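You operate a simulated robot arm through the tools that you are given. There is no shell and no other tool. Be economical: measure what you need, move in short steps, check, and stop when the job is done.

Carry out the task below with a simulated robot arm. There is one attempt and no reset: what you move stays moved.

TASK
Put the clear bag that says "high" from the top of the long steel table on the lower shelf of the long steel table. Put the small carton that says "ties" from the top of the long steel table on the top board of the narrow wire shelf and the small carton that says "clips" in the tub. Take the jar labelled "26" from the top of the long steel table and put it on the bench top before the small blue hopper. Shut the white drawer. Open the sliding window, take the white filter and put it in the floor of the big white cabinet, then shut the window. The order is free. Set down upright: clear bag, small carton, jar.

The check looks at the end state, three seconds after you hand in, the way a careful person would. Anything else that was tipped, shoved, dropped, spilled or broken makes it a failure.

THE ROBOT
A 6-joint arm with a two-finger gripper on a trunk, on a base that drives. Base frame: it is fixed to the floor where the robot stands at the start and does not move with it; the origin is under the middle of the robot, x ahead of it, y to its left, z up. Readings come in cm, degrees, newtons and seconds.
Its first joint turns from -166.0 to 166.0 degrees. Places, roughly: a2 tub (25x21 cm) [-108, 126, 82]; bench top before the small blue hopper (16x31 cm) [490, -50, 84]; floor of the big white cabinet [260, -30, 90]; jar [75, -75, 75]; lower shelf of the long steel table [80, -70, 30]; sliding window [230, -30, 110]; small carton [75, -75, 75]; top board of the narrow wire shelf [50, -430, 140]; white drawer [-60, 10, 70]; white filter (6x6x15 cm) [-110, 120, 130]. Payload 2.45 kg.
Tool frame: the origin (TCP) lies between the finger pads and is the grasp point; the fingertips stand 2 cm ahead of it; z points along the fingers, y is the line along which they close. Largest opening 14 cm; the body of the gripper starts 16.8 cm behind the TCP.
Orientation is told as [roll, pitch, yaw] about the base's x, y, z axes, in that order, counted from this pose: with the fingers straight down and closing along the base's y, the tool's x points along the base's -x, its y along +y and its z along -z.

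THE INTERFACE
- The arm moves only by the tool nudge_tool. Its argument "targets" is a list of rows, each an object (a shift or turn left out is 0, a gripper value left out holds the last) with "rot": the turn, a rotation vector about the base's x, y, z in degrees, a list of three; "delta_pos": the shift along the base's x, y, z in cm, a list of three; "grip": the gripper command, from -1 (fully open) to 1 (shut), values between in proportion. In form: [{"rot": [wx, wy, wz], "delta_pos": [tx, ty, tz], "grip": grip}, ...]. A call has 1 to 8 rows; each row is the pose to reach, as a shift and turn from the pose commanded when the call began. Rows are played at 5 a second. More than 5 cm and 8.6 degrees between two rows, or a gripper value outside its range, and nothing of the call is played. Where a pose cannot be reached the arm comes as near as it can. A force on the tool above 40 N (or 10 N above the force at the start of the call, whichever is more), or a blocked arm, ends the call early, and 0.2 s more pass. The fingers move at their own pace (about 4.5 cm/s each) and stop on an object; they squeeze with about 22 N. The grip force told is the motor's: it shows also when the fingers shut on nothing. Time passes only in rows, and 0.2 s behind the last, so rows that repeat a pose let the fingers close. The reply holds the time, the measured pose of the TCP, the force on the tool along the base axes, the opening and the grip force, in the units named above and with some noise, with the torque about the TCP (base axes, N m) and any sound that the robot's microphone picked up.
- Cameras (640 x 400 px; columns grow to the right, rows downward): "scene" is now at [-13.54, 18.84, 107.54]; the picture's right is [0.22, -0.97, -0.00], its down [-0.91, -0.21, -0.36] and it looks along [0.35, 0.08, -0.93] (base axes); focal length 214 px, centre (320, 200). "wrist" rides on the gripper at [7.8, 1.1, -20.9] in the tool frame; the picture's right is [-0.14, 0.99, 0.00], its down [-0.92, -0.13, -0.37] and it looks along [-0.36, -0.05, 0.93] (tool axes); focal length 280 px, centre (320, 200). There is no depth. A picture from a camera that has moved, and an enlarged one, comes with that camera's place and axes in the base frame and with its lens.
- get_image(camera): a new picture of that camera. It takes no simulated time.
- base_move(legs): drives the robot by 1 to 6 legs, each [ahead, left, turn to the left] in cm, cm and degrees, along the robot's own axes; the way and the turn of a leg run together, so that a leg with both is an arc; at most 150 cm and 180 degrees a leg. The arm and the cameras ride along, it lands a little off, and it stops where it bumps. It gives what a move gives.
- aim_head(pan, tilt): turns the head with the scene camera to pan (to the left, within 143 degrees either way) and tilt (down, from -29 to 69), counted from straight ahead of the robot. It gives what a move gives.
- close_up(camera, box): a new picture of the part [left, top, right, bottom] of that camera's present view, enlarged. It takes no simulated time.
- job_done(): hands the job in; it is judged then, once.

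Go step by step. Nothing tells you exact positions but the pictures and the camera data: compare them with the known pose of the tool, close in by small moves and look again before you grip or let go. The budget is 196 turns and 182 pictures, counting those below and the enlarged ones. Unless the task says otherwise, let go and move clear before handing in.

The tools are called as a command line: name --argument value ..., lists and objects as JSON in quotes. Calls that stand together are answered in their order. nudge_tool: Moves the arm, as the interface text tells. Its arguments: {"type":"object","properties":{"targets":{"type":"array"}},"required":["targets"]} The other tools are called the same way: base_move (legs) drives the base; aim_head (pan, tilt) turns the head that bears the scene camera; get_image (camera) takes a picture; close_up (camera, box) takes an enlarged picture of a part of a camera's view; job_done () hands the job in.

At the start:

```text
clock: 0.0
ee_pos: [33.73, -52.84, 111.53]
tcp_rot: [0.0, 0.0, 0.0]
ft_force: [0.0, -0.4, 0.6]
moment: [0.01, -0.01, 0.02]
gripper_width: 13.99
finger_force: 0.0
robot x, y, heading: [0.02, 0.15, 0.0]
head pan, tilt: [12.9, 68.8]
```

scene: 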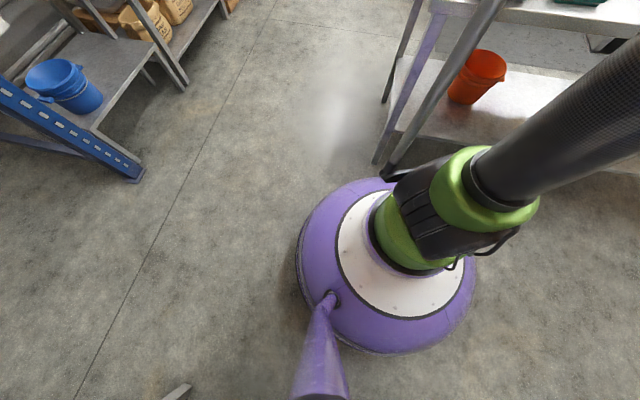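
wrist: 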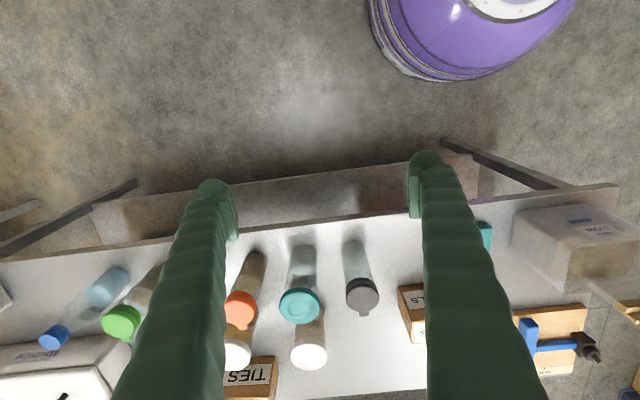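

I see the steel table to the front right of the robot with jars, cartons and bags on it. I'll look around with the head camera first to map the scene.

aim_head --pan -45 --tilt 30

get_image --camera "scene"

aim_head --pan 0 --tilt 15

get_image --camera "scene"

aim_head --pan 140 --tilt 25

get_image --camera "scene"

aim_head --pan -100 --tilt 15

get_image --camera "scene"

```text
clock: 1.3
ee_pos: [33.8, -52.78, 111.51]
tcp_rot: [0.0, 0.0, -0.1]
ft_force: [-0.9, 0.2, -0.8]
moment: [0.02, 0.01, -0.02]
gripper_width: 14.0
finger_force: 0.0
robot x, y, heading: [0.03, -0.01, 0.1]
head pan, tilt: [-45.0, 30.0]
```

```text
179 pictures are left
camera scene: at [-12.59, 11.21, 112.68], right [-0.71, -0.71, 0.0], down [-0.35, 0.35, -0.87], along [0.61, -0.61, -0.5], focal length 214 px, centre (320, 200)
```

scene: 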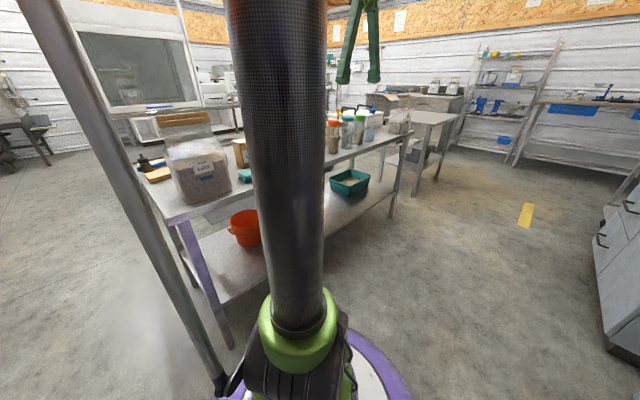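

```text
clock: 2.4
ee_pos: [33.83, -52.81, 111.45]
tcp_rot: [0.0, 0.0, 0.0]
ft_force: [-0.9, 0.1, -0.1]
moment: [-0.02, 0.01, 0.02]
gripper_width: 14.0
finger_force: 0.1
robot x, y, heading: [-0.36, 0.11, -0.1]
head pan, tilt: [0.0, 15.0]
```

```text
178 pictures are left
camera scene: at [-9.65, 17.59, 115.1], right [0.0, -1.0, 0.0], down [-0.26, 0.0, -0.97], along [0.97, 0.0, -0.26], focal length 214 px, centre (320, 200)
```

scene: 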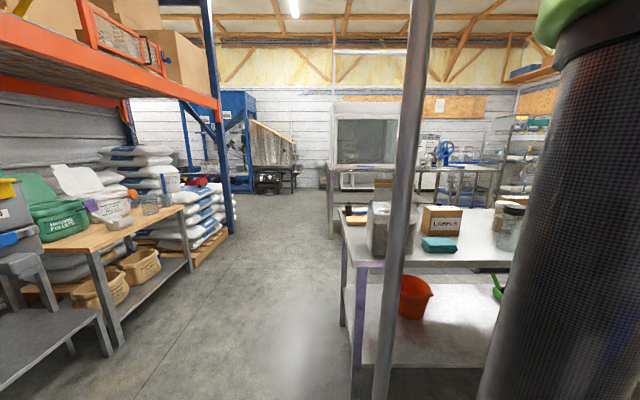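

```text
clock: 4.6
ee_pos: [33.82, -52.78, 111.53]
tcp_rot: [0.0, 0.1, 0.0]
ft_force: [1.0, -0.5, 0.1]
moment: [0.0, 0.0, 0.03]
gripper_width: 14.01
finger_force: 0.0
robot x, y, heading: [0.05, -0.19, 0.0]
head pan, tilt: [140.0, 25.0]
```

```text
177 pictures are left
camera scene: at [-26.05, 23.53, 113.48], right [0.64, 0.77, 0.0], down [0.32, -0.27, -0.91], along [-0.69, 0.58, -0.42], focal length 214 px, centre (320, 200)
```

scene: 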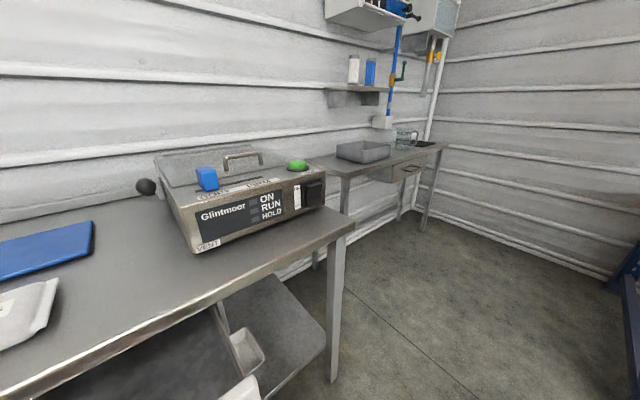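

```text
clock: 8.0
ee_pos: [33.85, -52.86, 111.47]
tcp_rot: [0.0, 0.0, 0.0]
ft_force: [0.0, -0.3, -0.3]
moment: [-0.01, -0.02, -0.02]
gripper_width: 13.98
finger_force: 0.1
robot x, y, heading: [0.15, -0.07, 0.3]
head pan, tilt: [-100.0, 15.0]
```

```text
176 pictures are left
camera scene: at [-20.61, 8.4, 115.1], right [-0.98, 0.17, 0.0], down [0.04, 0.26, -0.97], along [-0.17, -0.95, -0.26], focal length 214 px, centre (320, 200)
```

scene: 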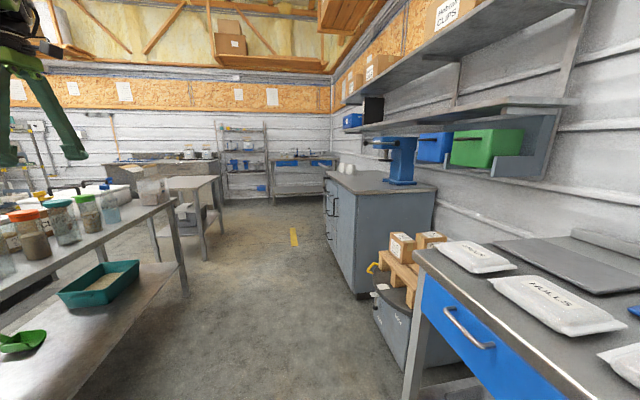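

I see the tub and the wall shelf with the white filter back left, the cabinet with its window ahead, and drawers behind. Next I look at each of them in detail.

aim_head --pan -140 --tilt 50

get_image --camera "scene"

aim_head --pan 143 --tilt 60

get_image --camera "scene"

aim_head --pan 125 --tilt 10

close_up --camera "scene" --box '[160, 100, 480, 300]'

aim_head --pan -10 --tilt 10

close_up --camera "scene" --box '[200, 100, 420, 240]'

aim_head --pan -70 --tilt 20

get_image --camera "scene"

close_up --camera "wrist" --box '[0, 200, 640, 400]'

```text
clock: 9.1
ee_pos: [33.7, -52.76, 111.41]
tcp_rot: [0.0, 0.0, -0.1]
ft_force: [0.2, 0.1, -0.2]
moment: [-0.01, -0.01, -0.02]
gripper_width: 14.0
finger_force: 0.0
robot x, y, heading: [0.2, -0.25, 0.1]
head pan, tilt: [-140.0, 50.0]
```

```text
175 pictures are left
camera scene: at [-24.89, 12.64, 109.74], right [-0.64, 0.77, 0.0], down [0.59, 0.49, -0.64], along [-0.49, -0.41, -0.77], focal length 214 px, centre (320, 200)
```

scene: 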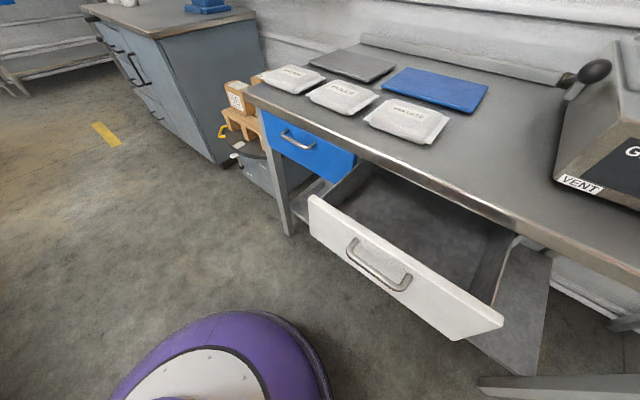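

```text
clock: 13.0
ee_pos: [33.79, -52.92, 111.45]
tcp_rot: [0.1, -0.1, 0.0]
ft_force: [-0.3, 0.1, -0.6]
moment: [0.0, -0.02, 0.01]
gripper_width: 14.03
finger_force: 0.1
robot x, y, heading: [-0.12, -0.04, -0.2]
head pan, tilt: [143.0, 60.0]
```

```text
174 pictures are left
camera scene: at [-24.31, 21.61, 108.48], right [0.6, 0.8, 0.0], down [0.69, -0.52, -0.5], along [-0.4, 0.3, -0.87], focal length 214 px, centre (320, 200)
```

scene: 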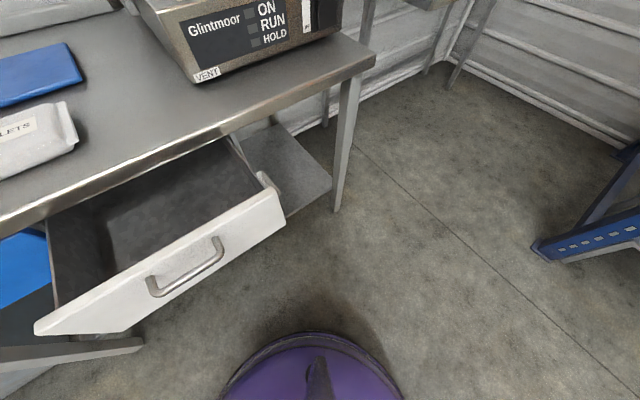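

```text
clock: 14.2
ee_pos: [33.85, -52.82, 111.42]
tcp_rot: [0.1, 0.0, -0.1]
ft_force: [-0.1, 0.0, -0.1]
moment: [0.0, 0.02, -0.01]
gripper_width: 14.03
finger_force: 0.0
robot x, y, heading: [-0.22, -0.05, 0.1]
head pan, tilt: [125.0, 10.0]
```

```text
2.00 times, centred on (320, 200) of scene
camera zoom: at [-24.33, 25.22, 115.91], right [0.82, 0.57, 0.0], down [0.1, -0.14, -0.98], along [-0.56, 0.81, -0.17], focal length 429 px, centre (320, 200)
```

zoom: 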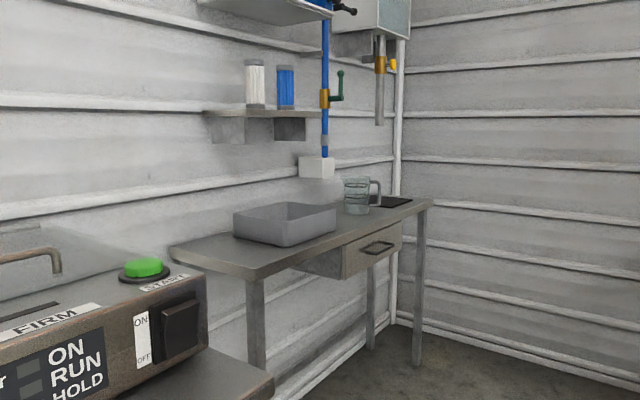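

```text
clock: 16.3
ee_pos: [33.83, -52.96, 111.47]
tcp_rot: [0.0, 0.0, 0.0]
ft_force: [-0.7, 0.2, 0.5]
moment: [-0.02, -0.03, -0.02]
gripper_width: 14.01
finger_force: 0.0
robot x, y, heading: [0.12, 0.31, -0.1]
head pan, tilt: [-10.0, 10.0]
```

```text
2.86 times, centred on (310, 170) of scene
camera zoom: at [-9.83, 15.99, 115.92], right [-0.17, -0.98, 0.0], down [-0.17, 0.03, -0.98], along [0.97, -0.17, -0.17], focal length 613 px, centre (349, 286)
```

zoom: 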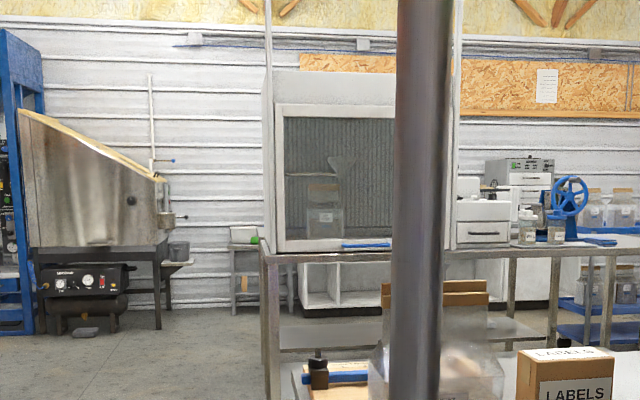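

```text
clock: 17.6
ee_pos: [33.77, -52.89, 111.32]
tcp_rot: [0.0, 0.0, 0.0]
ft_force: [-0.4, 0.4, -0.3]
moment: [-0.01, 0.0, 0.0]
gripper_width: 14.0
finger_force: 0.1
robot x, y, heading: [-0.08, 0.26, 0.1]
head pan, tilt: [-70.0, 20.0]
```

```text
171 pictures are left
camera scene: at [-15.8, 8.85, 114.29], right [-0.94, -0.34, 0.0], down [-0.12, 0.32, -0.94], along [0.32, -0.88, -0.34], focal length 214 px, centre (320, 200)
```

scene: 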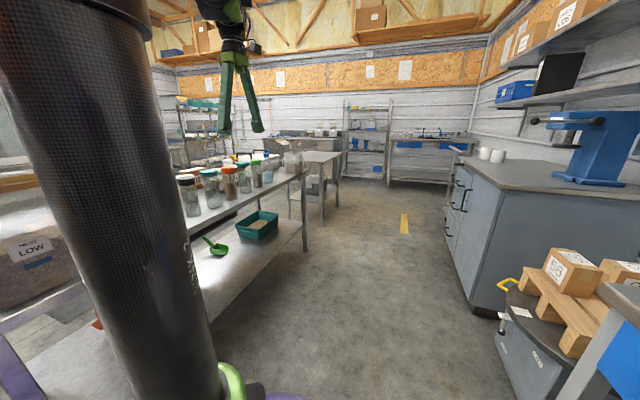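

```text
1.00 times, centred on (320, 300) of wrist (not enlarged: the box is as wide or as high as the picture)
camera zoom: at [25.93, -51.68, 132.44], right [0.14, 0.99, 0.0], down [0.92, -0.13, 0.37], along [0.36, -0.05, -0.93], focal length 280 px, centre (320, 100)
```

zoom: 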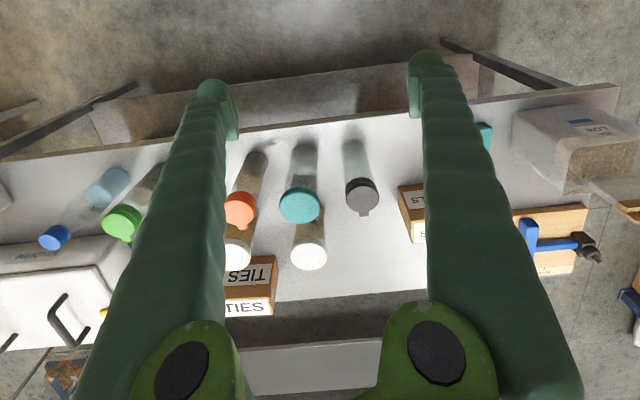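

I now look closer at the table top to find the "high" bag, cartons and jars.

close_up --camera "scene" --box '[160, 130, 330, 240]'

aim_head --pan -50 --tilt 20

close_up --camera "scene" --box '[300, 130, 460, 230]'

get_image --camera "scene"

```text
3.64 times, centred on (245, 185) of scene
camera zoom: at [-15.8, 8.85, 114.29], right [-0.94, -0.34, 0.0], down [-0.12, 0.32, -0.94], along [0.32, -0.88, -0.34], focal length 780 px, centre (593, 254)
```

zoom: 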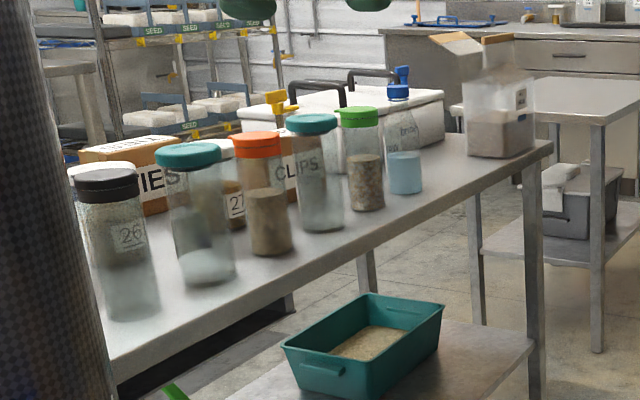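

```text
clock: 18.4
ee_pos: [33.72, -52.89, 111.46]
tcp_rot: [0.1, -0.1, -0.1]
ft_force: [1.1, -0.8, 0.1]
moment: [-0.01, 0.0, 0.0]
gripper_width: 14.0
finger_force: 0.1
robot x, y, heading: [-0.23, 0.1, 0.3]
head pan, tilt: [-50.0, 20.0]
```

```text
4.00 times, centred on (380, 180) of scene
camera zoom: at [-13.01, 10.46, 114.29], right [-0.77, -0.64, 0.0], down [-0.22, 0.26, -0.94], along [0.6, -0.72, -0.34], focal length 858 px, centre (80, 280)
```

zoom: 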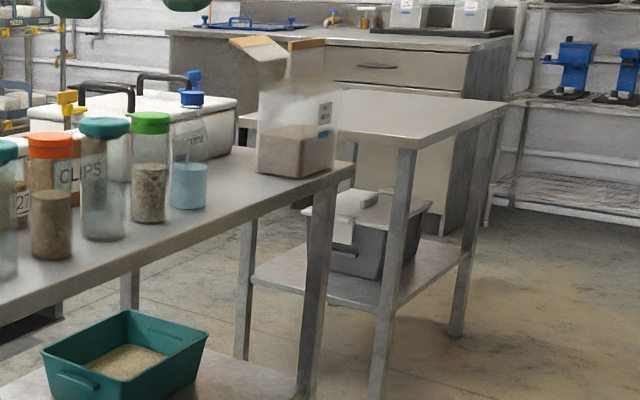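

```text
167 pictures are left
camera scene: at [-13.01, 10.46, 114.29], right [-0.77, -0.64, 0.0], down [-0.22, 0.26, -0.94], along [0.6, -0.72, -0.34], focal length 214 px, centre (320, 200)
```

scene: 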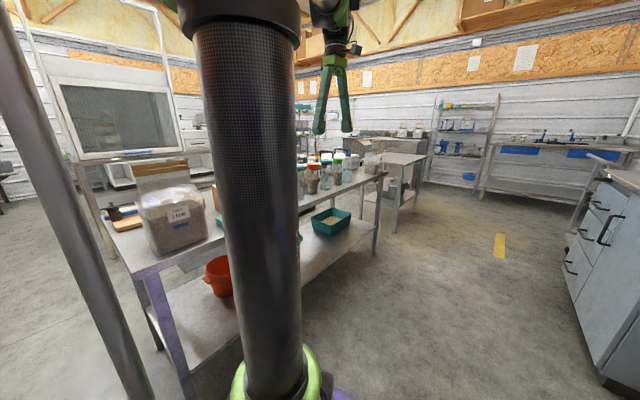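

Jar 26 is the dark-grey-lidded one, the "high" bag stands at the far end of the table, and the white drawer is open behind me. First I turn the robot so the arm faces the drawer.

base_move --legs '[[0, 0, -123]]'

get_image --camera "wrist"

aim_head --pan -50 --tilt 45

get_image --camera "scene"

```text
clock: 23.9
ee_pos: [-62.7, -0.25, 111.4]
tcp_rot: [0.1, 0.0, -122.4]
ft_force: [-0.2, -0.7, -0.1]
moment: [0.01, -0.01, -0.01]
gripper_width: 13.96
finger_force: 0.1
robot x, y, heading: [-0.13, -0.43, -122.4]
head pan, tilt: [-50.0, 20.0]
```

```text
166 pictures are left
camera wrist: at [-57.63, 5.95, 132.44], right [0.76, -0.65, 0.0], down [-0.6, -0.71, 0.37], along [-0.24, -0.28, -0.93], focal length 280 px, centre (320, 200)
```

wrist: 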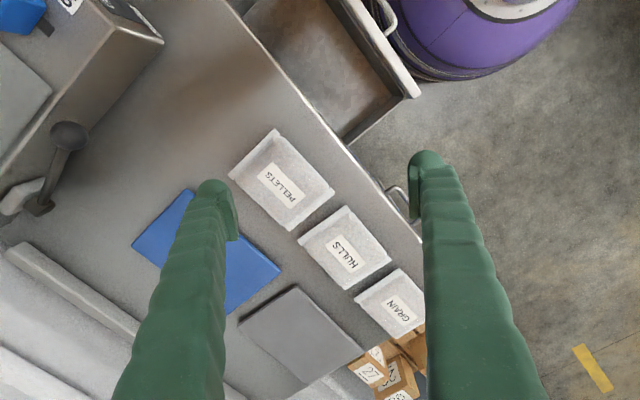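

```text
clock: 24.8
ee_pos: [-62.71, -0.19, 111.59]
tcp_rot: [-0.1, 0.1, -122.4]
ft_force: [0.3, -0.5, -0.8]
moment: [0.01, -0.01, 0.01]
gripper_width: 14.03
finger_force: 0.1
robot x, y, heading: [-0.71, 0.03, -122.4]
head pan, tilt: [-50.0, 45.0]
```

```text
165 pictures are left
camera scene: at [16.88, 5.69, 110.43], right [-0.13, 0.99, 0.0], down [0.7, 0.09, -0.71], along [-0.7, -0.09, -0.71], focal length 214 px, centre (320, 200)
```

scene: 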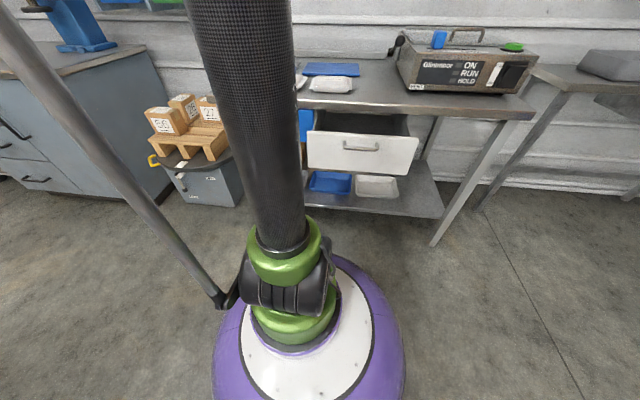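

The drawer front stands near x=-44 (y -6 to 27, top about z 76), and the bench edge is near x=-60. I will close the fingers, bring them in front of the drawer left of the handle, and push.

nudge_tool --targets '[{"delta_pos": [5, 0, 0], "grip": 1}, {"delta_pos": [10, 0, 0], "grip": 1}, {"delta_pos": [15, 0, 0], "grip": 1}, {"delta_pos": [20, 0, 0], "grip": 1}, {"delta_pos": [25, 0, 0], "grip": 1}, {"delta_pos": [27, 0.5, 0], "grip": 1}]'

nudge_tool --targets '[{"delta_pos": [0, 0, -5]}, {"delta_pos": [0, 0, -10]}, {"delta_pos": [0, 0, -15]}, {"delta_pos": [0, 0, -20]}, {"delta_pos": [0, 0, -25]}]'

get_image --camera "wrist"

get_image --camera "scene"

```text
clock: 26.2
ee_pos: [-35.61, 0.38, 111.38]
tcp_rot: [-0.1, 0.0, -122.4]
ft_force: [0.0, -0.6, 0.8]
moment: [0.01, -0.02, 0.0]
gripper_width: 1.54
finger_force: 0.0
robot x, y, heading: [0.06, 0.09, -122.2]
head pan, tilt: [-50.0, 45.0]
```

```text
clock: 27.4
ee_pos: [-35.77, 0.31, 86.41]
tcp_rot: [0.0, 0.0, -122.5]
ft_force: [-0.5, -0.1, 0.1]
moment: [0.01, -0.02, -0.02]
gripper_width: 0.0
finger_force: 22.1
robot x, y, heading: [-0.25, -0.02, -122.5]
head pan, tilt: [-50.0, 45.0]
```

```text
164 pictures are left
camera wrist: at [-30.7, 6.44, 107.44], right [0.76, -0.65, 0.0], down [-0.6, -0.71, 0.37], along [-0.24, -0.28, -0.93], focal length 280 px, centre (320, 200)
```

wrist: 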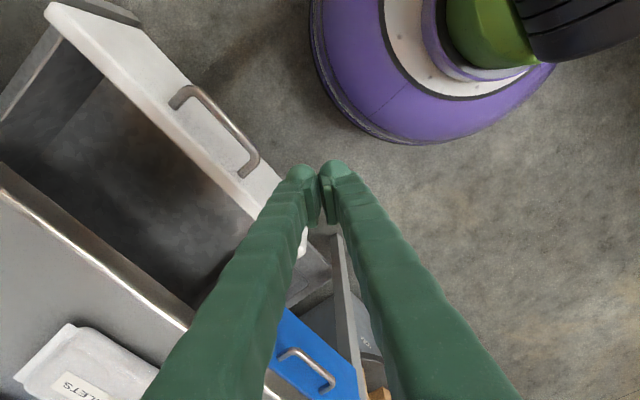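

```text
163 pictures are left
camera scene: at [22.33, 2.36, 107.21], right [-0.86, 0.51, 0.0], down [0.49, 0.82, -0.31], along [-0.16, -0.26, -0.95], focal length 214 px, centre (320, 200)
```

scene: 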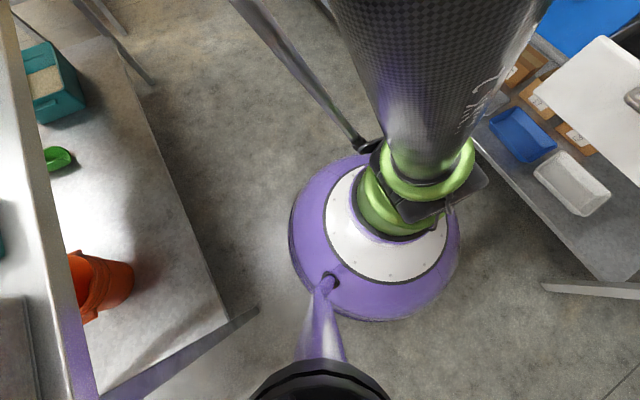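

The fingers are in front of the drawer's left part, beyond its handle. I lower to z≈71 and push toward -x until it stops.

nudge_tool --targets '[{"delta_pos": [0, -1, -5]}, {"delta_pos": [0, -1, -10]}, {"delta_pos": [0, -1, -15.5]}]'

nudge_tool --targets '[{"delta_pos": [-3, 0, 0]}, {"delta_pos": [-6, 0, 0]}, {"delta_pos": [-9, 0, 0]}, {"delta_pos": [-12, 0, 0]}, {"delta_pos": [-15, 0, 0]}]'

get_image --camera "wrist"

```text
refused: row 1 steps farther than a row can; nothing moved
```

```text
clock: 28.6
ee_pos: [-50.64, 0.35, 86.28]
tcp_rot: [0.0, 0.0, -122.4]
ft_force: [-0.3, -0.5, -0.3]
moment: [0.0, 0.01, 0.01]
gripper_width: 0.0
finger_force: 21.6
robot x, y, heading: [-0.03, 0.31, -122.3]
head pan, tilt: [-50.0, 45.0]
```

```text
162 pictures are left
camera wrist: at [-45.62, 6.48, 107.3], right [0.76, -0.65, 0.0], down [-0.6, -0.71, 0.37], along [-0.24, -0.28, -0.93], focal length 280 px, centre (320, 200)
```

wrist: 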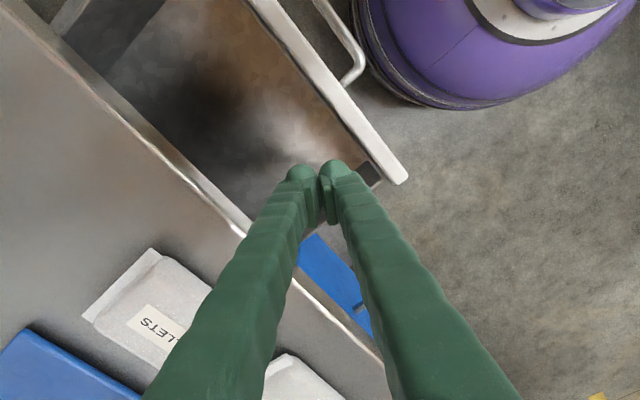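

The first call was refused, so the pass went harmlessly above the drawer. I go back and then descend in smaller steps.

nudge_tool --targets '[{"delta_pos": [5, 0, 0]}, {"delta_pos": [10, 0, 0]}, {"delta_pos": [15, 0, 0]}, {"delta_pos": [15, -1, -4.5]}, {"delta_pos": [15, -1, -9]}, {"delta_pos": [15, -1, -13.5]}, {"delta_pos": [15, -1, -15]}]'

get_image --camera "wrist"

```text
clock: 30.2
ee_pos: [-35.94, -0.66, 71.28]
tcp_rot: [0.1, 0.0, -122.3]
ft_force: [0.0, 0.4, -0.1]
moment: [0.05, 0.01, -0.03]
gripper_width: 0.01
finger_force: 22.4
robot x, y, heading: [0.35, -0.11, -122.2]
head pan, tilt: [-50.0, 45.0]
```

```text
161 pictures are left
camera wrist: at [-30.84, 5.53, 92.22], right [0.76, -0.65, 0.0], down [-0.6, -0.71, 0.37], along [-0.24, -0.28, -0.93], focal length 280 px, centre (320, 200)
```

wrist: 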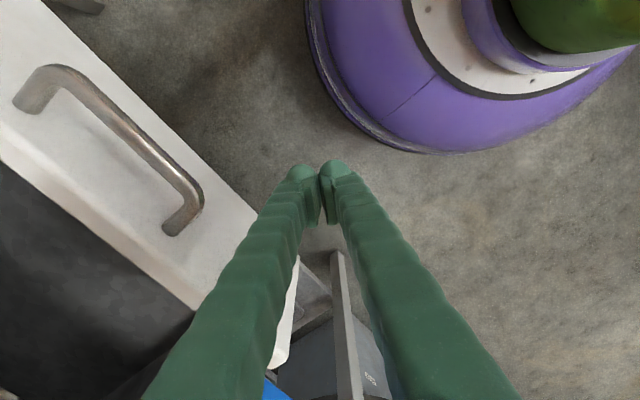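

Fingers are at the drawer front's level, clear of the handle. Now I push.

nudge_tool --targets '[{"delta_pos": [-3, 0, 0]}, {"delta_pos": [-6, 0, 0]}, {"delta_pos": [-9, 0, 0]}, {"delta_pos": [-12, 0, 0]}, {"delta_pos": [-15, 0, 0]}, {"delta_pos": [-18, 0, 0]}, {"delta_pos": [-20, 0, 0]}, {"delta_pos": [-22, 0, 0]}]'

get_image --camera "wrist"

```text
clock: 32.0
ee_pos: [-56.61, -0.72, 71.43]
tcp_rot: [0.4, 0.2, -122.5]
ft_force: [15.3, -1.3, 6.7]
moment: [0.14, 1.81, -0.05]
gripper_width: 0.0
finger_force: 22.6
robot x, y, heading: [-0.03, 0.2, -122.1]
head pan, tilt: [-50.0, 45.0]
stopped in row 8: the force on the tool passed its limit at 60 N (the readings are from after the stop); the commanded pose is now the measured one
```

```text
160 pictures are left
camera wrist: at [-51.68, 5.43, 92.49], right [0.76, -0.65, 0.0], down [-0.6, -0.71, 0.36], along [-0.23, -0.28, -0.93], focal length 280 px, centre (320, 200)
```

wrist: 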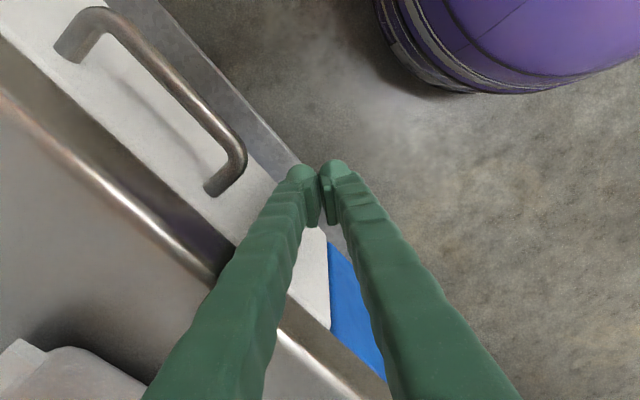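

The push met a hard stop with the white front about flush with the blue one. I withdraw and check.

nudge_tool --targets '[{"delta_pos": [3, 0, 0]}, {"delta_pos": [8, 0, 0]}, {"delta_pos": [13, 0, 0]}, {"delta_pos": [13, 0, 5]}, {"delta_pos": [13, 0, 10]}, {"delta_pos": [13, 0, 15]}, {"delta_pos": [13, 0, 20]}, {"delta_pos": [13, 0, 25]}]'

get_image --camera "wrist"

aim_head --pan -55 --tilt 40

get_image --camera "scene"

```text
clock: 33.8
ee_pos: [-43.72, -0.64, 96.57]
tcp_rot: [0.3, 0.2, -122.3]
ft_force: [-0.2, 0.6, 0.1]
moment: [-0.02, 0.03, 0.01]
gripper_width: 0.0
finger_force: 22.2
robot x, y, heading: [0.15, 0.17, -122.5]
head pan, tilt: [-50.0, 45.0]
```

```text
159 pictures are left
camera wrist: at [-38.76, 5.53, 117.54], right [0.76, -0.65, 0.0], down [-0.6, -0.71, 0.37], along [-0.23, -0.28, -0.93], focal length 280 px, centre (320, 200)
```

wrist: 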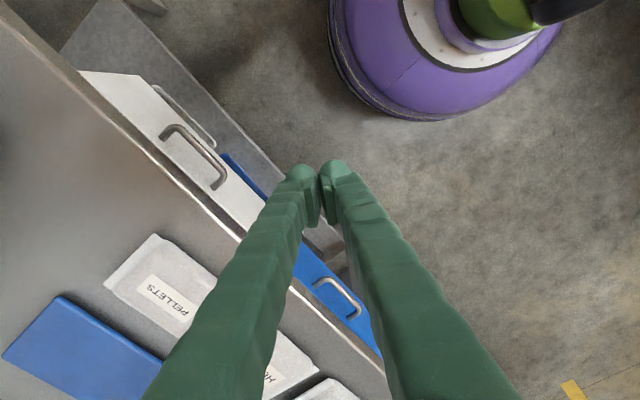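

```text
clock: 34.5
ee_pos: [-43.8, -0.47, 96.45]
tcp_rot: [0.3, 0.1, -122.5]
ft_force: [0.6, -0.3, 0.3]
moment: [-0.01, -0.02, 0.01]
gripper_width: 0.03
finger_force: 21.9
robot x, y, heading: [-0.06, -0.1, -122.3]
head pan, tilt: [-55.0, 40.0]
```

```text
158 pictures are left
camera scene: at [20.29, 4.52, 107.25], right [-0.43, 0.9, 0.0], down [0.86, 0.41, -0.31], along [-0.28, -0.14, -0.95], focal length 214 px, centre (320, 200)
```

scene: 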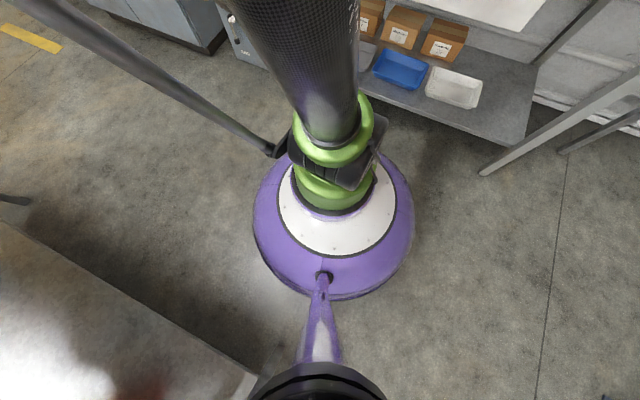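

The drawer is flush with the blue one, so that is done. I turn back to heading 0 and drive alongside the steel table to the "high" bag.

nudge_tool --targets '[{"delta_pos": [0, 0, 5], "grip": 1}, {"delta_pos": [0, 0, 10], "grip": 1}, {"delta_pos": [0, 0, 15], "grip": 1}]'

base_move --legs '[[0, 0, 122], [0, -100, 0]]'

aim_head --pan -35 --tilt 30

get_image --camera "scene"

get_image --camera "wrist"

```text
clock: 35.3
ee_pos: [-43.9, -0.67, 111.73]
tcp_rot: [0.3, 0.1, -122.4]
ft_force: [-0.4, -0.4, 1.0]
moment: [0.04, 0.04, 0.02]
gripper_width: 0.01
finger_force: 21.9
robot x, y, heading: [0.09, -0.21, -122.5]
head pan, tilt: [-55.0, 40.0]
```

```text
clock: 45.5
ee_pos: [20.84, -136.85, 111.67]
tcp_rot: [0.3, 0.2, -1.4]
ft_force: [0.4, 0.2, -0.1]
moment: [0.03, 0.03, 0.02]
gripper_width: 0.02
finger_force: 22.4
robot x, y, heading: [-2.15, -99.33, -1.6]
head pan, tilt: [-55.0, 40.0]
```

```text
clock: 46.3
ee_pos: [20.83, -136.81, 111.5]
tcp_rot: [0.3, 0.2, -1.5]
ft_force: [0.2, 0.3, 0.0]
moment: [0.02, 0.02, -0.01]
gripper_width: 0.0
finger_force: 22.3
robot x, y, heading: [-2.27, -99.59, -1.5]
head pan, tilt: [-35.0, 30.0]
```

```text
157 pictures are left
camera scene: at [-15.48, -85.15, 108.26], right [-0.57, -0.82, 0.0], down [-0.72, 0.51, -0.47], along [0.39, -0.27, -0.88], focal length 214 px, centre (320, 200)
```

scene: 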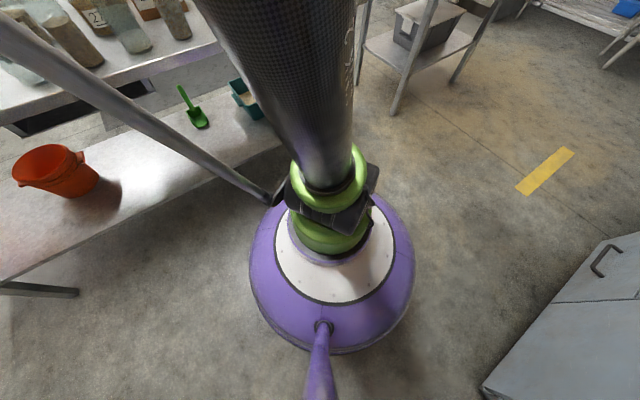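

```text
156 pictures are left
camera wrist: at [13.11, -135.55, 132.61], right [0.16, 0.99, 0.0], down [0.92, -0.15, 0.37], along [0.36, -0.06, -0.93], focal length 280 px, centre (320, 200)
```

wrist: 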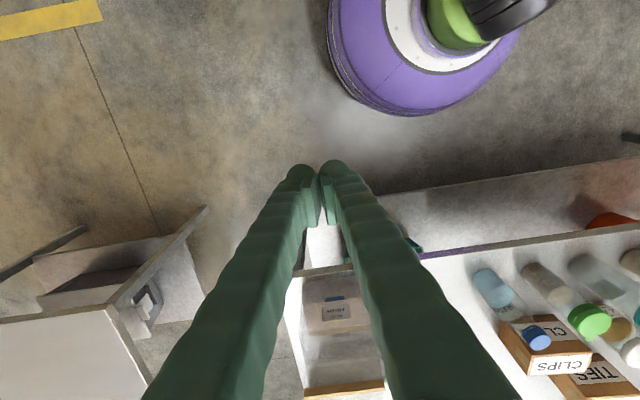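

The head now seems tilted some 30° more than asked, so I ask for less tilt to see the table and the bag.

aim_head --pan -30 --tilt -5

get_image --camera "scene"

```text
clock: 47.3
ee_pos: [20.75, -136.9, 111.59]
tcp_rot: [0.3, 0.2, -1.5]
ft_force: [-0.5, -0.5, 0.2]
moment: [0.02, -0.01, 0.0]
gripper_width: 0.02
finger_force: 21.9
robot x, y, heading: [-2.26, -99.65, -1.7]
head pan, tilt: [-30.0, -5.0]
```

```text
155 pictures are left
camera scene: at [-14.81, -84.95, 108.72], right [-0.51, -0.86, 0.0], down [-0.73, 0.43, -0.53], along [0.46, -0.27, -0.85], focal length 214 px, centre (320, 200)
```

scene: 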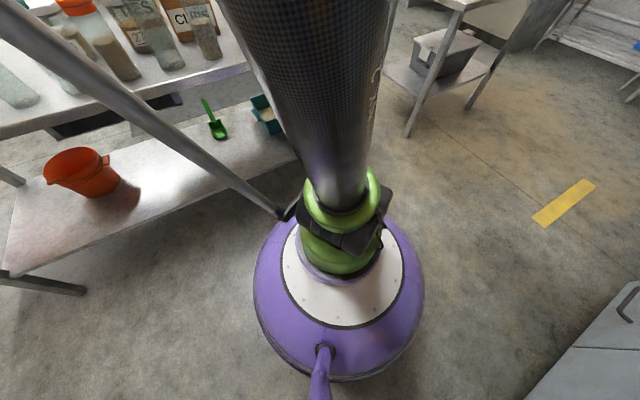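

aim_head --pan -30 --tilt 20

get_image --camera "scene"

```text
clock: 48.2
ee_pos: [20.87, -136.85, 111.49]
tcp_rot: [0.3, 0.2, -1.4]
ft_force: [0.1, -0.6, 0.3]
moment: [0.02, -0.02, -0.01]
gripper_width: 0.0
finger_force: 21.9
robot x, y, heading: [-2.03, -99.67, -1.6]
head pan, tilt: [-30.0, 20.0]
```

```text
154 pictures are left
camera scene: at [-14.77, -84.93, 108.75], right [-0.5, -0.86, 0.0], down [-0.73, 0.43, -0.54], along [0.46, -0.27, -0.84], focal length 214 px, centre (320, 200)
```

scene: 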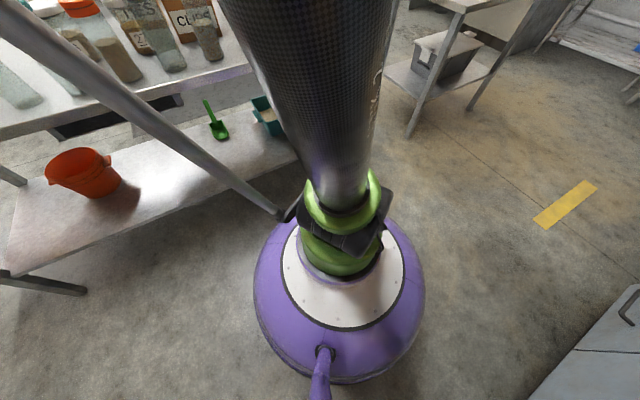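

The head seems blocked by the arm's elbow when the arm is folded close. I extend the arm away from the robot and look again.

nudge_tool --targets '[{"delta_pos": [2, -4, 2], "grip": 1}, {"delta_pos": [4, -8, 4]}, {"delta_pos": [6, -12, 6]}, {"delta_pos": [8, -16, 8]}, {"delta_pos": [10, -20, 8]}]'

aim_head --pan -25 --tilt 25

get_image --camera "scene"

get_image --camera "wrist"

```text
clock: 49.4
ee_pos: [30.76, -156.93, 119.35]
tcp_rot: [0.3, 0.2, -1.4]
ft_force: [-0.2, 0.6, 0.7]
moment: [-0.15, -0.07, -0.01]
gripper_width: 0.0
finger_force: 22.2
robot x, y, heading: [-1.92, -99.41, -1.6]
head pan, tilt: [-30.0, 20.0]
```

```text
clock: 50.1
ee_pos: [30.71, -156.96, 119.34]
tcp_rot: [0.3, 0.3, -1.5]
ft_force: [0.1, 0.3, -0.1]
moment: [-0.01, -0.02, 0.01]
gripper_width: 0.0
finger_force: 21.2
robot x, y, heading: [-2.28, -99.56, -1.6]
head pan, tilt: [-25.0, 25.0]
```

```text
153 pictures are left
camera scene: at [-12.51, -85.58, 113.49], right [-0.45, -0.89, 0.0], down [-0.38, 0.19, -0.91], along [0.81, -0.4, -0.42], focal length 214 px, centre (320, 200)
```

scene: 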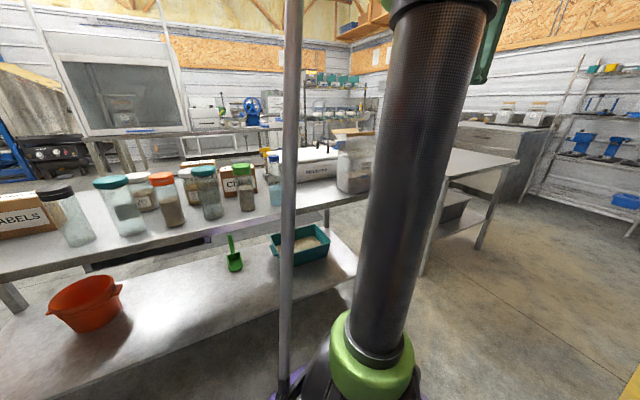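

```text
152 pictures are left
camera wrist: at [22.96, -155.69, 140.33], right [0.16, 0.99, 0.0], down [0.92, -0.15, 0.36], along [0.36, -0.06, -0.93], focal length 280 px, centre (320, 200)
```

wrist: 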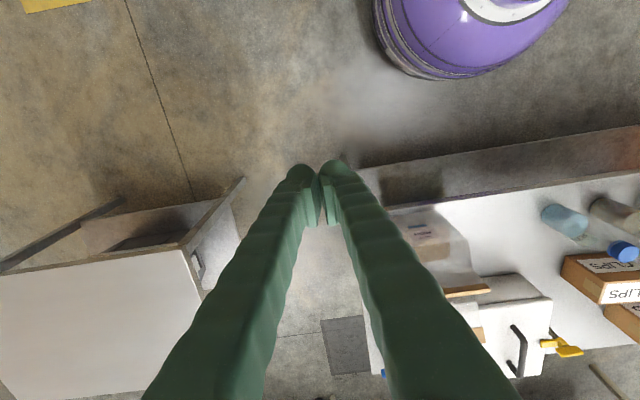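

The arm is extended and the head is free again; the "high" bag's top is near (60,-135,101). I take close-ups to size it.

close_up --camera "wrist" --box '[340, 150, 640, 400]'

close_up --camera "scene" --box '[230, 110, 390, 210]'

close_up --camera "scene" --box '[20, 140, 300, 315]'

```text
1.60 times, centred on (490, 275) of wrist
camera zoom: at [22.96, -155.69, 140.33], right [0.16, 0.99, 0.0], down [0.92, -0.15, 0.36], along [0.36, -0.06, -0.93], focal length 449 px, centre (48, 80)
```

zoom: 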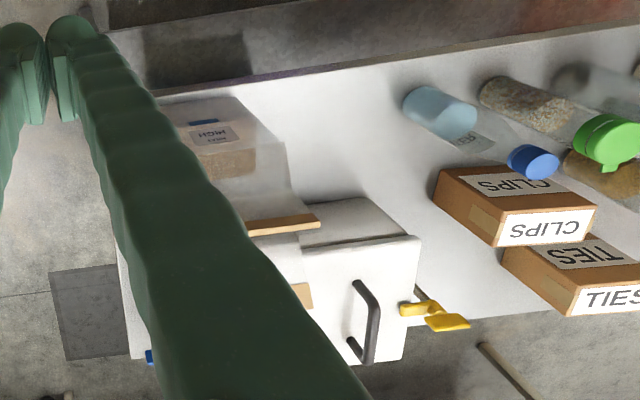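

```text
4.00 times, centred on (310, 160) of scene
camera zoom: at [-12.51, -85.58, 113.49], right [-0.45, -0.89, 0.0], down [-0.38, 0.19, -0.91], along [0.81, -0.4, -0.42], focal length 858 px, centre (360, 360)
```

zoom: 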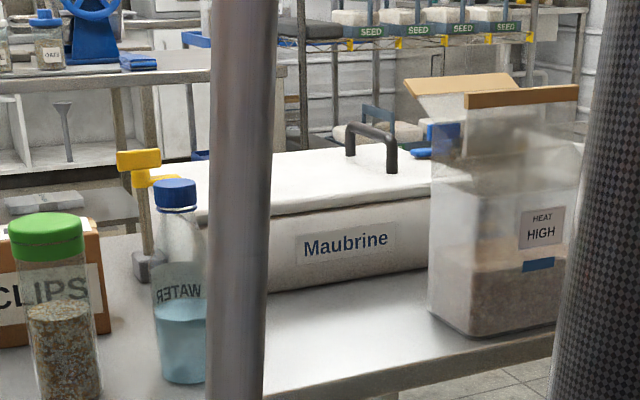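

```text
2.29 times, centred on (160, 228) of scene
camera zoom: at [-12.51, -85.58, 113.49], right [-0.45, -0.89, 0.0], down [-0.38, 0.19, -0.91], along [0.81, -0.4, -0.42], focal length 490 px, centre (686, 137)
```

zoom: 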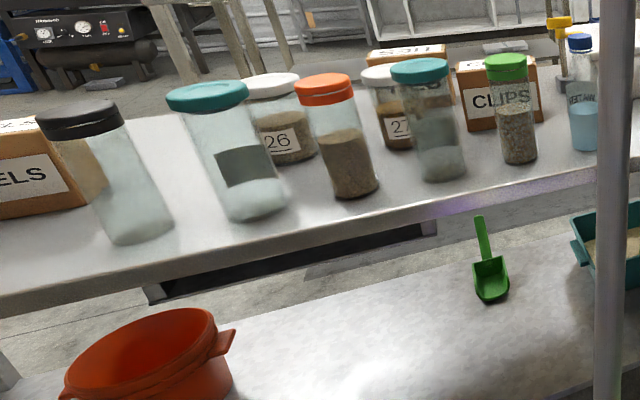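

The bag stands with its footprint at x 55–64, y −145 to −132 on the table top at z≈78; jar 26 is the white-lidded jar in the back row, left of 27. I drive past the table's end so I can grip the bag from its narrow side, tool pointing +y.

base_move --legs '[[8, -86, 0], [0, 0, 91.5]]'

get_image --camera "wrist"

aim_head --pan -45 --tilt 25

get_image --camera "scene"

```text
clock: 58.7
ee_pos: [58.22, -148.14, 119.38]
tcp_rot: [0.3, 0.2, 93.3]
ft_force: [-0.2, 0.2, 0.7]
moment: [0.02, 0.02, 0.0]
gripper_width: 0.0
finger_force: 21.8
robot x, y, heading: [3.9, -185.46, 93.5]
head pan, tilt: [-25.0, 25.0]
```

```text
148 pictures are left
camera wrist: at [57.73, -155.87, 140.33], right [-1.0, 0.08, 0.0], down [0.08, 0.93, 0.36], along [0.03, 0.36, -0.93], focal length 280 px, centre (320, 200)
```

wrist: 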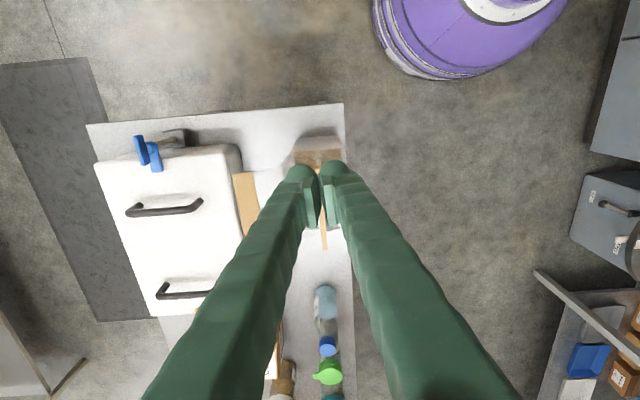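

```text
clock: 59.5
ee_pos: [58.37, -148.21, 119.21]
tcp_rot: [0.2, 0.1, 93.3]
ft_force: [0.5, 0.7, -0.3]
moment: [0.01, 0.0, -0.01]
gripper_width: 0.03
finger_force: 21.8
robot x, y, heading: [3.75, -185.63, 93.3]
head pan, tilt: [-45.0, 25.0]
```

```text
147 pictures are left
camera scene: at [-6.44, -198.78, 113.48], right [0.75, -0.66, 0.0], down [-0.28, -0.32, -0.91], along [0.6, 0.68, -0.42], focal length 214 px, centre (320, 200)
```

scene: 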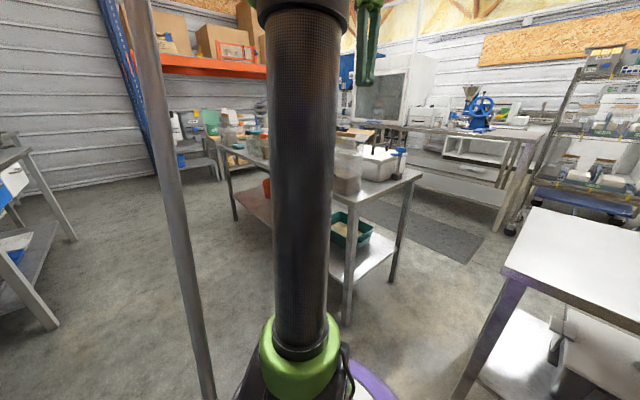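

The bag's base is at x 54–64 with its near face at y≈−146, and the table ends at y≈−153. I back the tool off, square its yaw, open it and begin tilting it to point +y.

nudge_tool --targets '[{"delta_pos": [0.4, -4.5, 0], "rot": [0, 0, -3.3], "grip": -1}, {"delta_pos": [0.7, -9, 0], "rot": [0, 0, -3.3], "grip": -1}]'

nudge_tool --targets '[{"rot": [8, 0, 0]}, {"rot": [16, 0, 0]}, {"rot": [24, 0, 0]}, {"rot": [32, 0, 0]}, {"rot": [40, 0, 0]}, {"rot": [48, 0, 0]}, {"rot": [56, 0, 0]}, {"rot": [64, 0, 0]}]'

nudge_tool --targets '[{"rot": [8, 0, 0]}, {"rot": [16, 0, 0]}, {"rot": [24, 0, 0]}, {"rot": [26, 0, 0]}]'

get_image --camera "wrist"

get_image --camera "scene"

```text
clock: 60.1
ee_pos: [59.14, -157.36, 119.33]
tcp_rot: [0.4, 0.3, 90.0]
ft_force: [-0.3, 1.4, -0.3]
moment: [-0.05, 0.03, -0.03]
gripper_width: 5.17
finger_force: 0.0
robot x, y, heading: [3.88, -185.66, 93.5]
head pan, tilt: [-45.0, 25.0]
```

```text
clock: 61.9
ee_pos: [58.9, -157.17, 119.34]
tcp_rot: [0.3, -64.0, 90.0]
ft_force: [-0.3, -0.1, 0.1]
moment: [0.01, 0.0, 0.0]
gripper_width: 13.99
finger_force: 0.0
robot x, y, heading: [3.5, -185.71, 93.0]
head pan, tilt: [-45.0, 25.0]
```

```text
clock: 62.9
ee_pos: [59.02, -157.12, 119.31]
tcp_rot: [19.1, -90.0, 71.2]
ft_force: [-0.1, 0.3, -0.4]
moment: [0.0, 0.0, 0.02]
gripper_width: 14.0
finger_force: 0.1
robot x, y, heading: [4.05, -185.66, 93.4]
head pan, tilt: [-45.0, 25.0]
```

```text
146 pictures are left
camera wrist: at [58.01, -178.04, 111.62], right [-0.99, 0.0, 0.14], down [0.13, -0.37, 0.92], along [0.05, 0.93, 0.36], focal length 280 px, centre (320, 200)
```

wrist: 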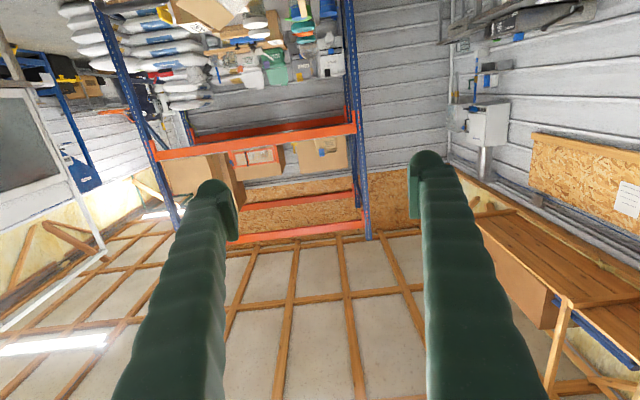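

```text
145 pictures are left
camera scene: at [-6.44, -198.8, 113.48], right [0.75, -0.67, 0.0], down [-0.28, -0.32, -0.91], along [0.6, 0.68, -0.42], focal length 214 px, centre (320, 200)
```

scene: 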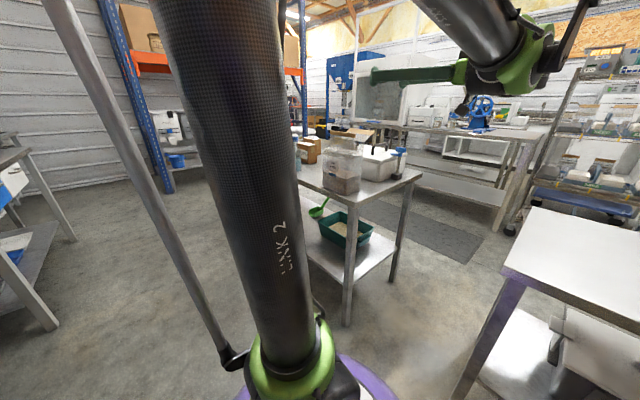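

The tool points +y with the scene camera seeing the bag well. I lower to grasp height just beyond the table's end.

nudge_tool --targets '[{"delta_pos": [0, -1, -4.8]}, {"delta_pos": [0, -1, -9.6]}, {"delta_pos": [0, -1, -14.4]}, {"delta_pos": [0, -1, -19.2]}, {"delta_pos": [0, -1, -24]}, {"delta_pos": [0, -1, -28.8]}, {"delta_pos": [0, -1, -33]}]'

get_image --camera "scene"

close_up --camera "scene" --box '[280, 120, 440, 220]'

```text
clock: 64.5
ee_pos: [58.68, -158.35, 86.18]
tcp_rot: [9.8, -89.8, 80.3]
ft_force: [0.0, 0.1, -0.5]
moment: [0.01, 0.03, -0.02]
gripper_width: 14.01
finger_force: 0.1
robot x, y, heading: [4.23, -185.61, 93.5]
head pan, tilt: [-45.0, 25.0]
```

```text
144 pictures are left
camera scene: at [-6.44, -198.8, 113.48], right [0.75, -0.67, 0.0], down [-0.28, -0.32, -0.91], along [0.6, 0.68, -0.42], focal length 214 px, centre (320, 200)
```

scene: 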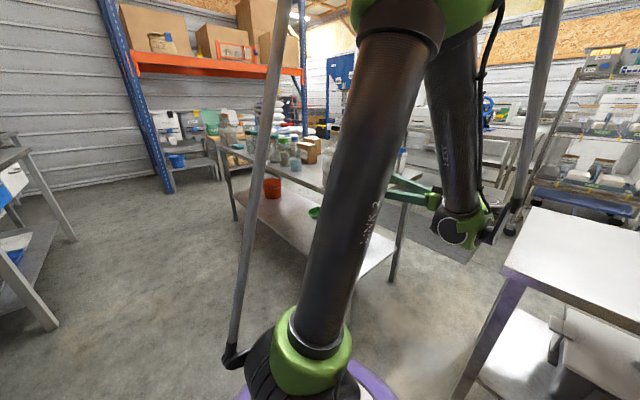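

```text
4.00 times, centred on (360, 170) of scene
camera zoom: at [-6.44, -198.8, 113.48], right [0.75, -0.67, 0.0], down [-0.28, -0.32, -0.91], along [0.6, 0.68, -0.42], focal length 858 px, centre (160, 320)
```

zoom: 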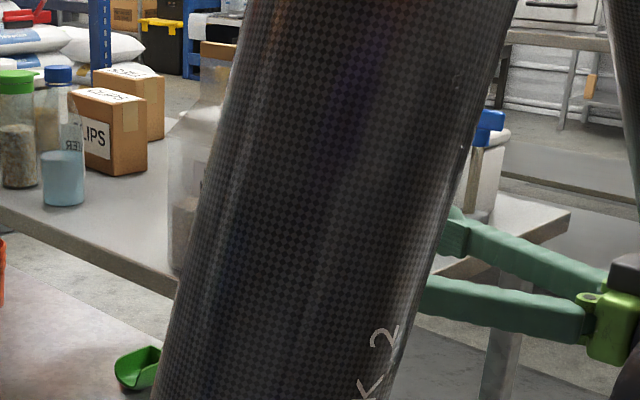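

The fingers straddle the bag's x-range at z 86. I advance slowly in +y to bring the pads around the bag.

nudge_tool --targets '[{"delta_pos": [0.2, 4, 0]}, {"delta_pos": [0.3, 8, 0]}, {"delta_pos": [0.3, 11, 0]}, {"delta_pos": [0.3, 14, 0]}, {"delta_pos": [0.3, 16.5, 0]}, {"delta_pos": [0.3, 18, 0]}]'

close_up --camera "scene" --box '[280, 100, 480, 225]'

get_image --camera "wrist"

```text
clock: 65.9
ee_pos: [59.19, -140.31, 86.33]
tcp_rot: [11.3, -89.9, 78.9]
ft_force: [-0.4, 0.0, -0.5]
moment: [-0.01, 0.0, 0.02]
gripper_width: 14.0
finger_force: 0.2
robot x, y, heading: [3.78, -185.79, 93.2]
head pan, tilt: [-45.0, 25.0]
```

```text
3.20 times, centred on (380, 162) of scene
camera zoom: at [-6.44, -198.79, 113.48], right [0.75, -0.67, 0.0], down [-0.28, -0.32, -0.91], along [0.6, 0.68, -0.42], focal length 686 px, centre (128, 320)
```

zoom: 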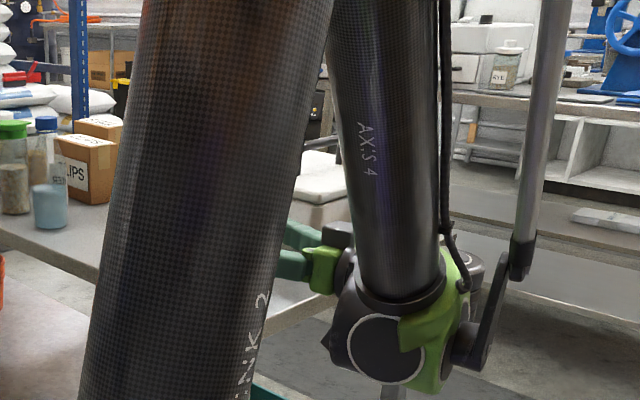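

```text
141 pictures are left
camera wrist: at [58.19, -161.07, 78.65], right [-0.99, 0.0, 0.14], down [0.13, -0.37, 0.92], along [0.05, 0.93, 0.36], focal length 280 px, centre (320, 200)
```

wrist: 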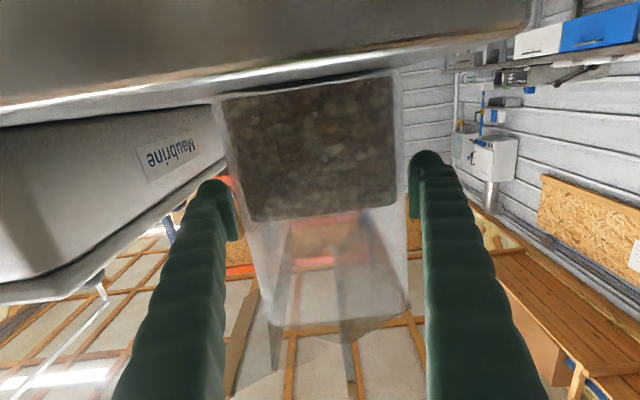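

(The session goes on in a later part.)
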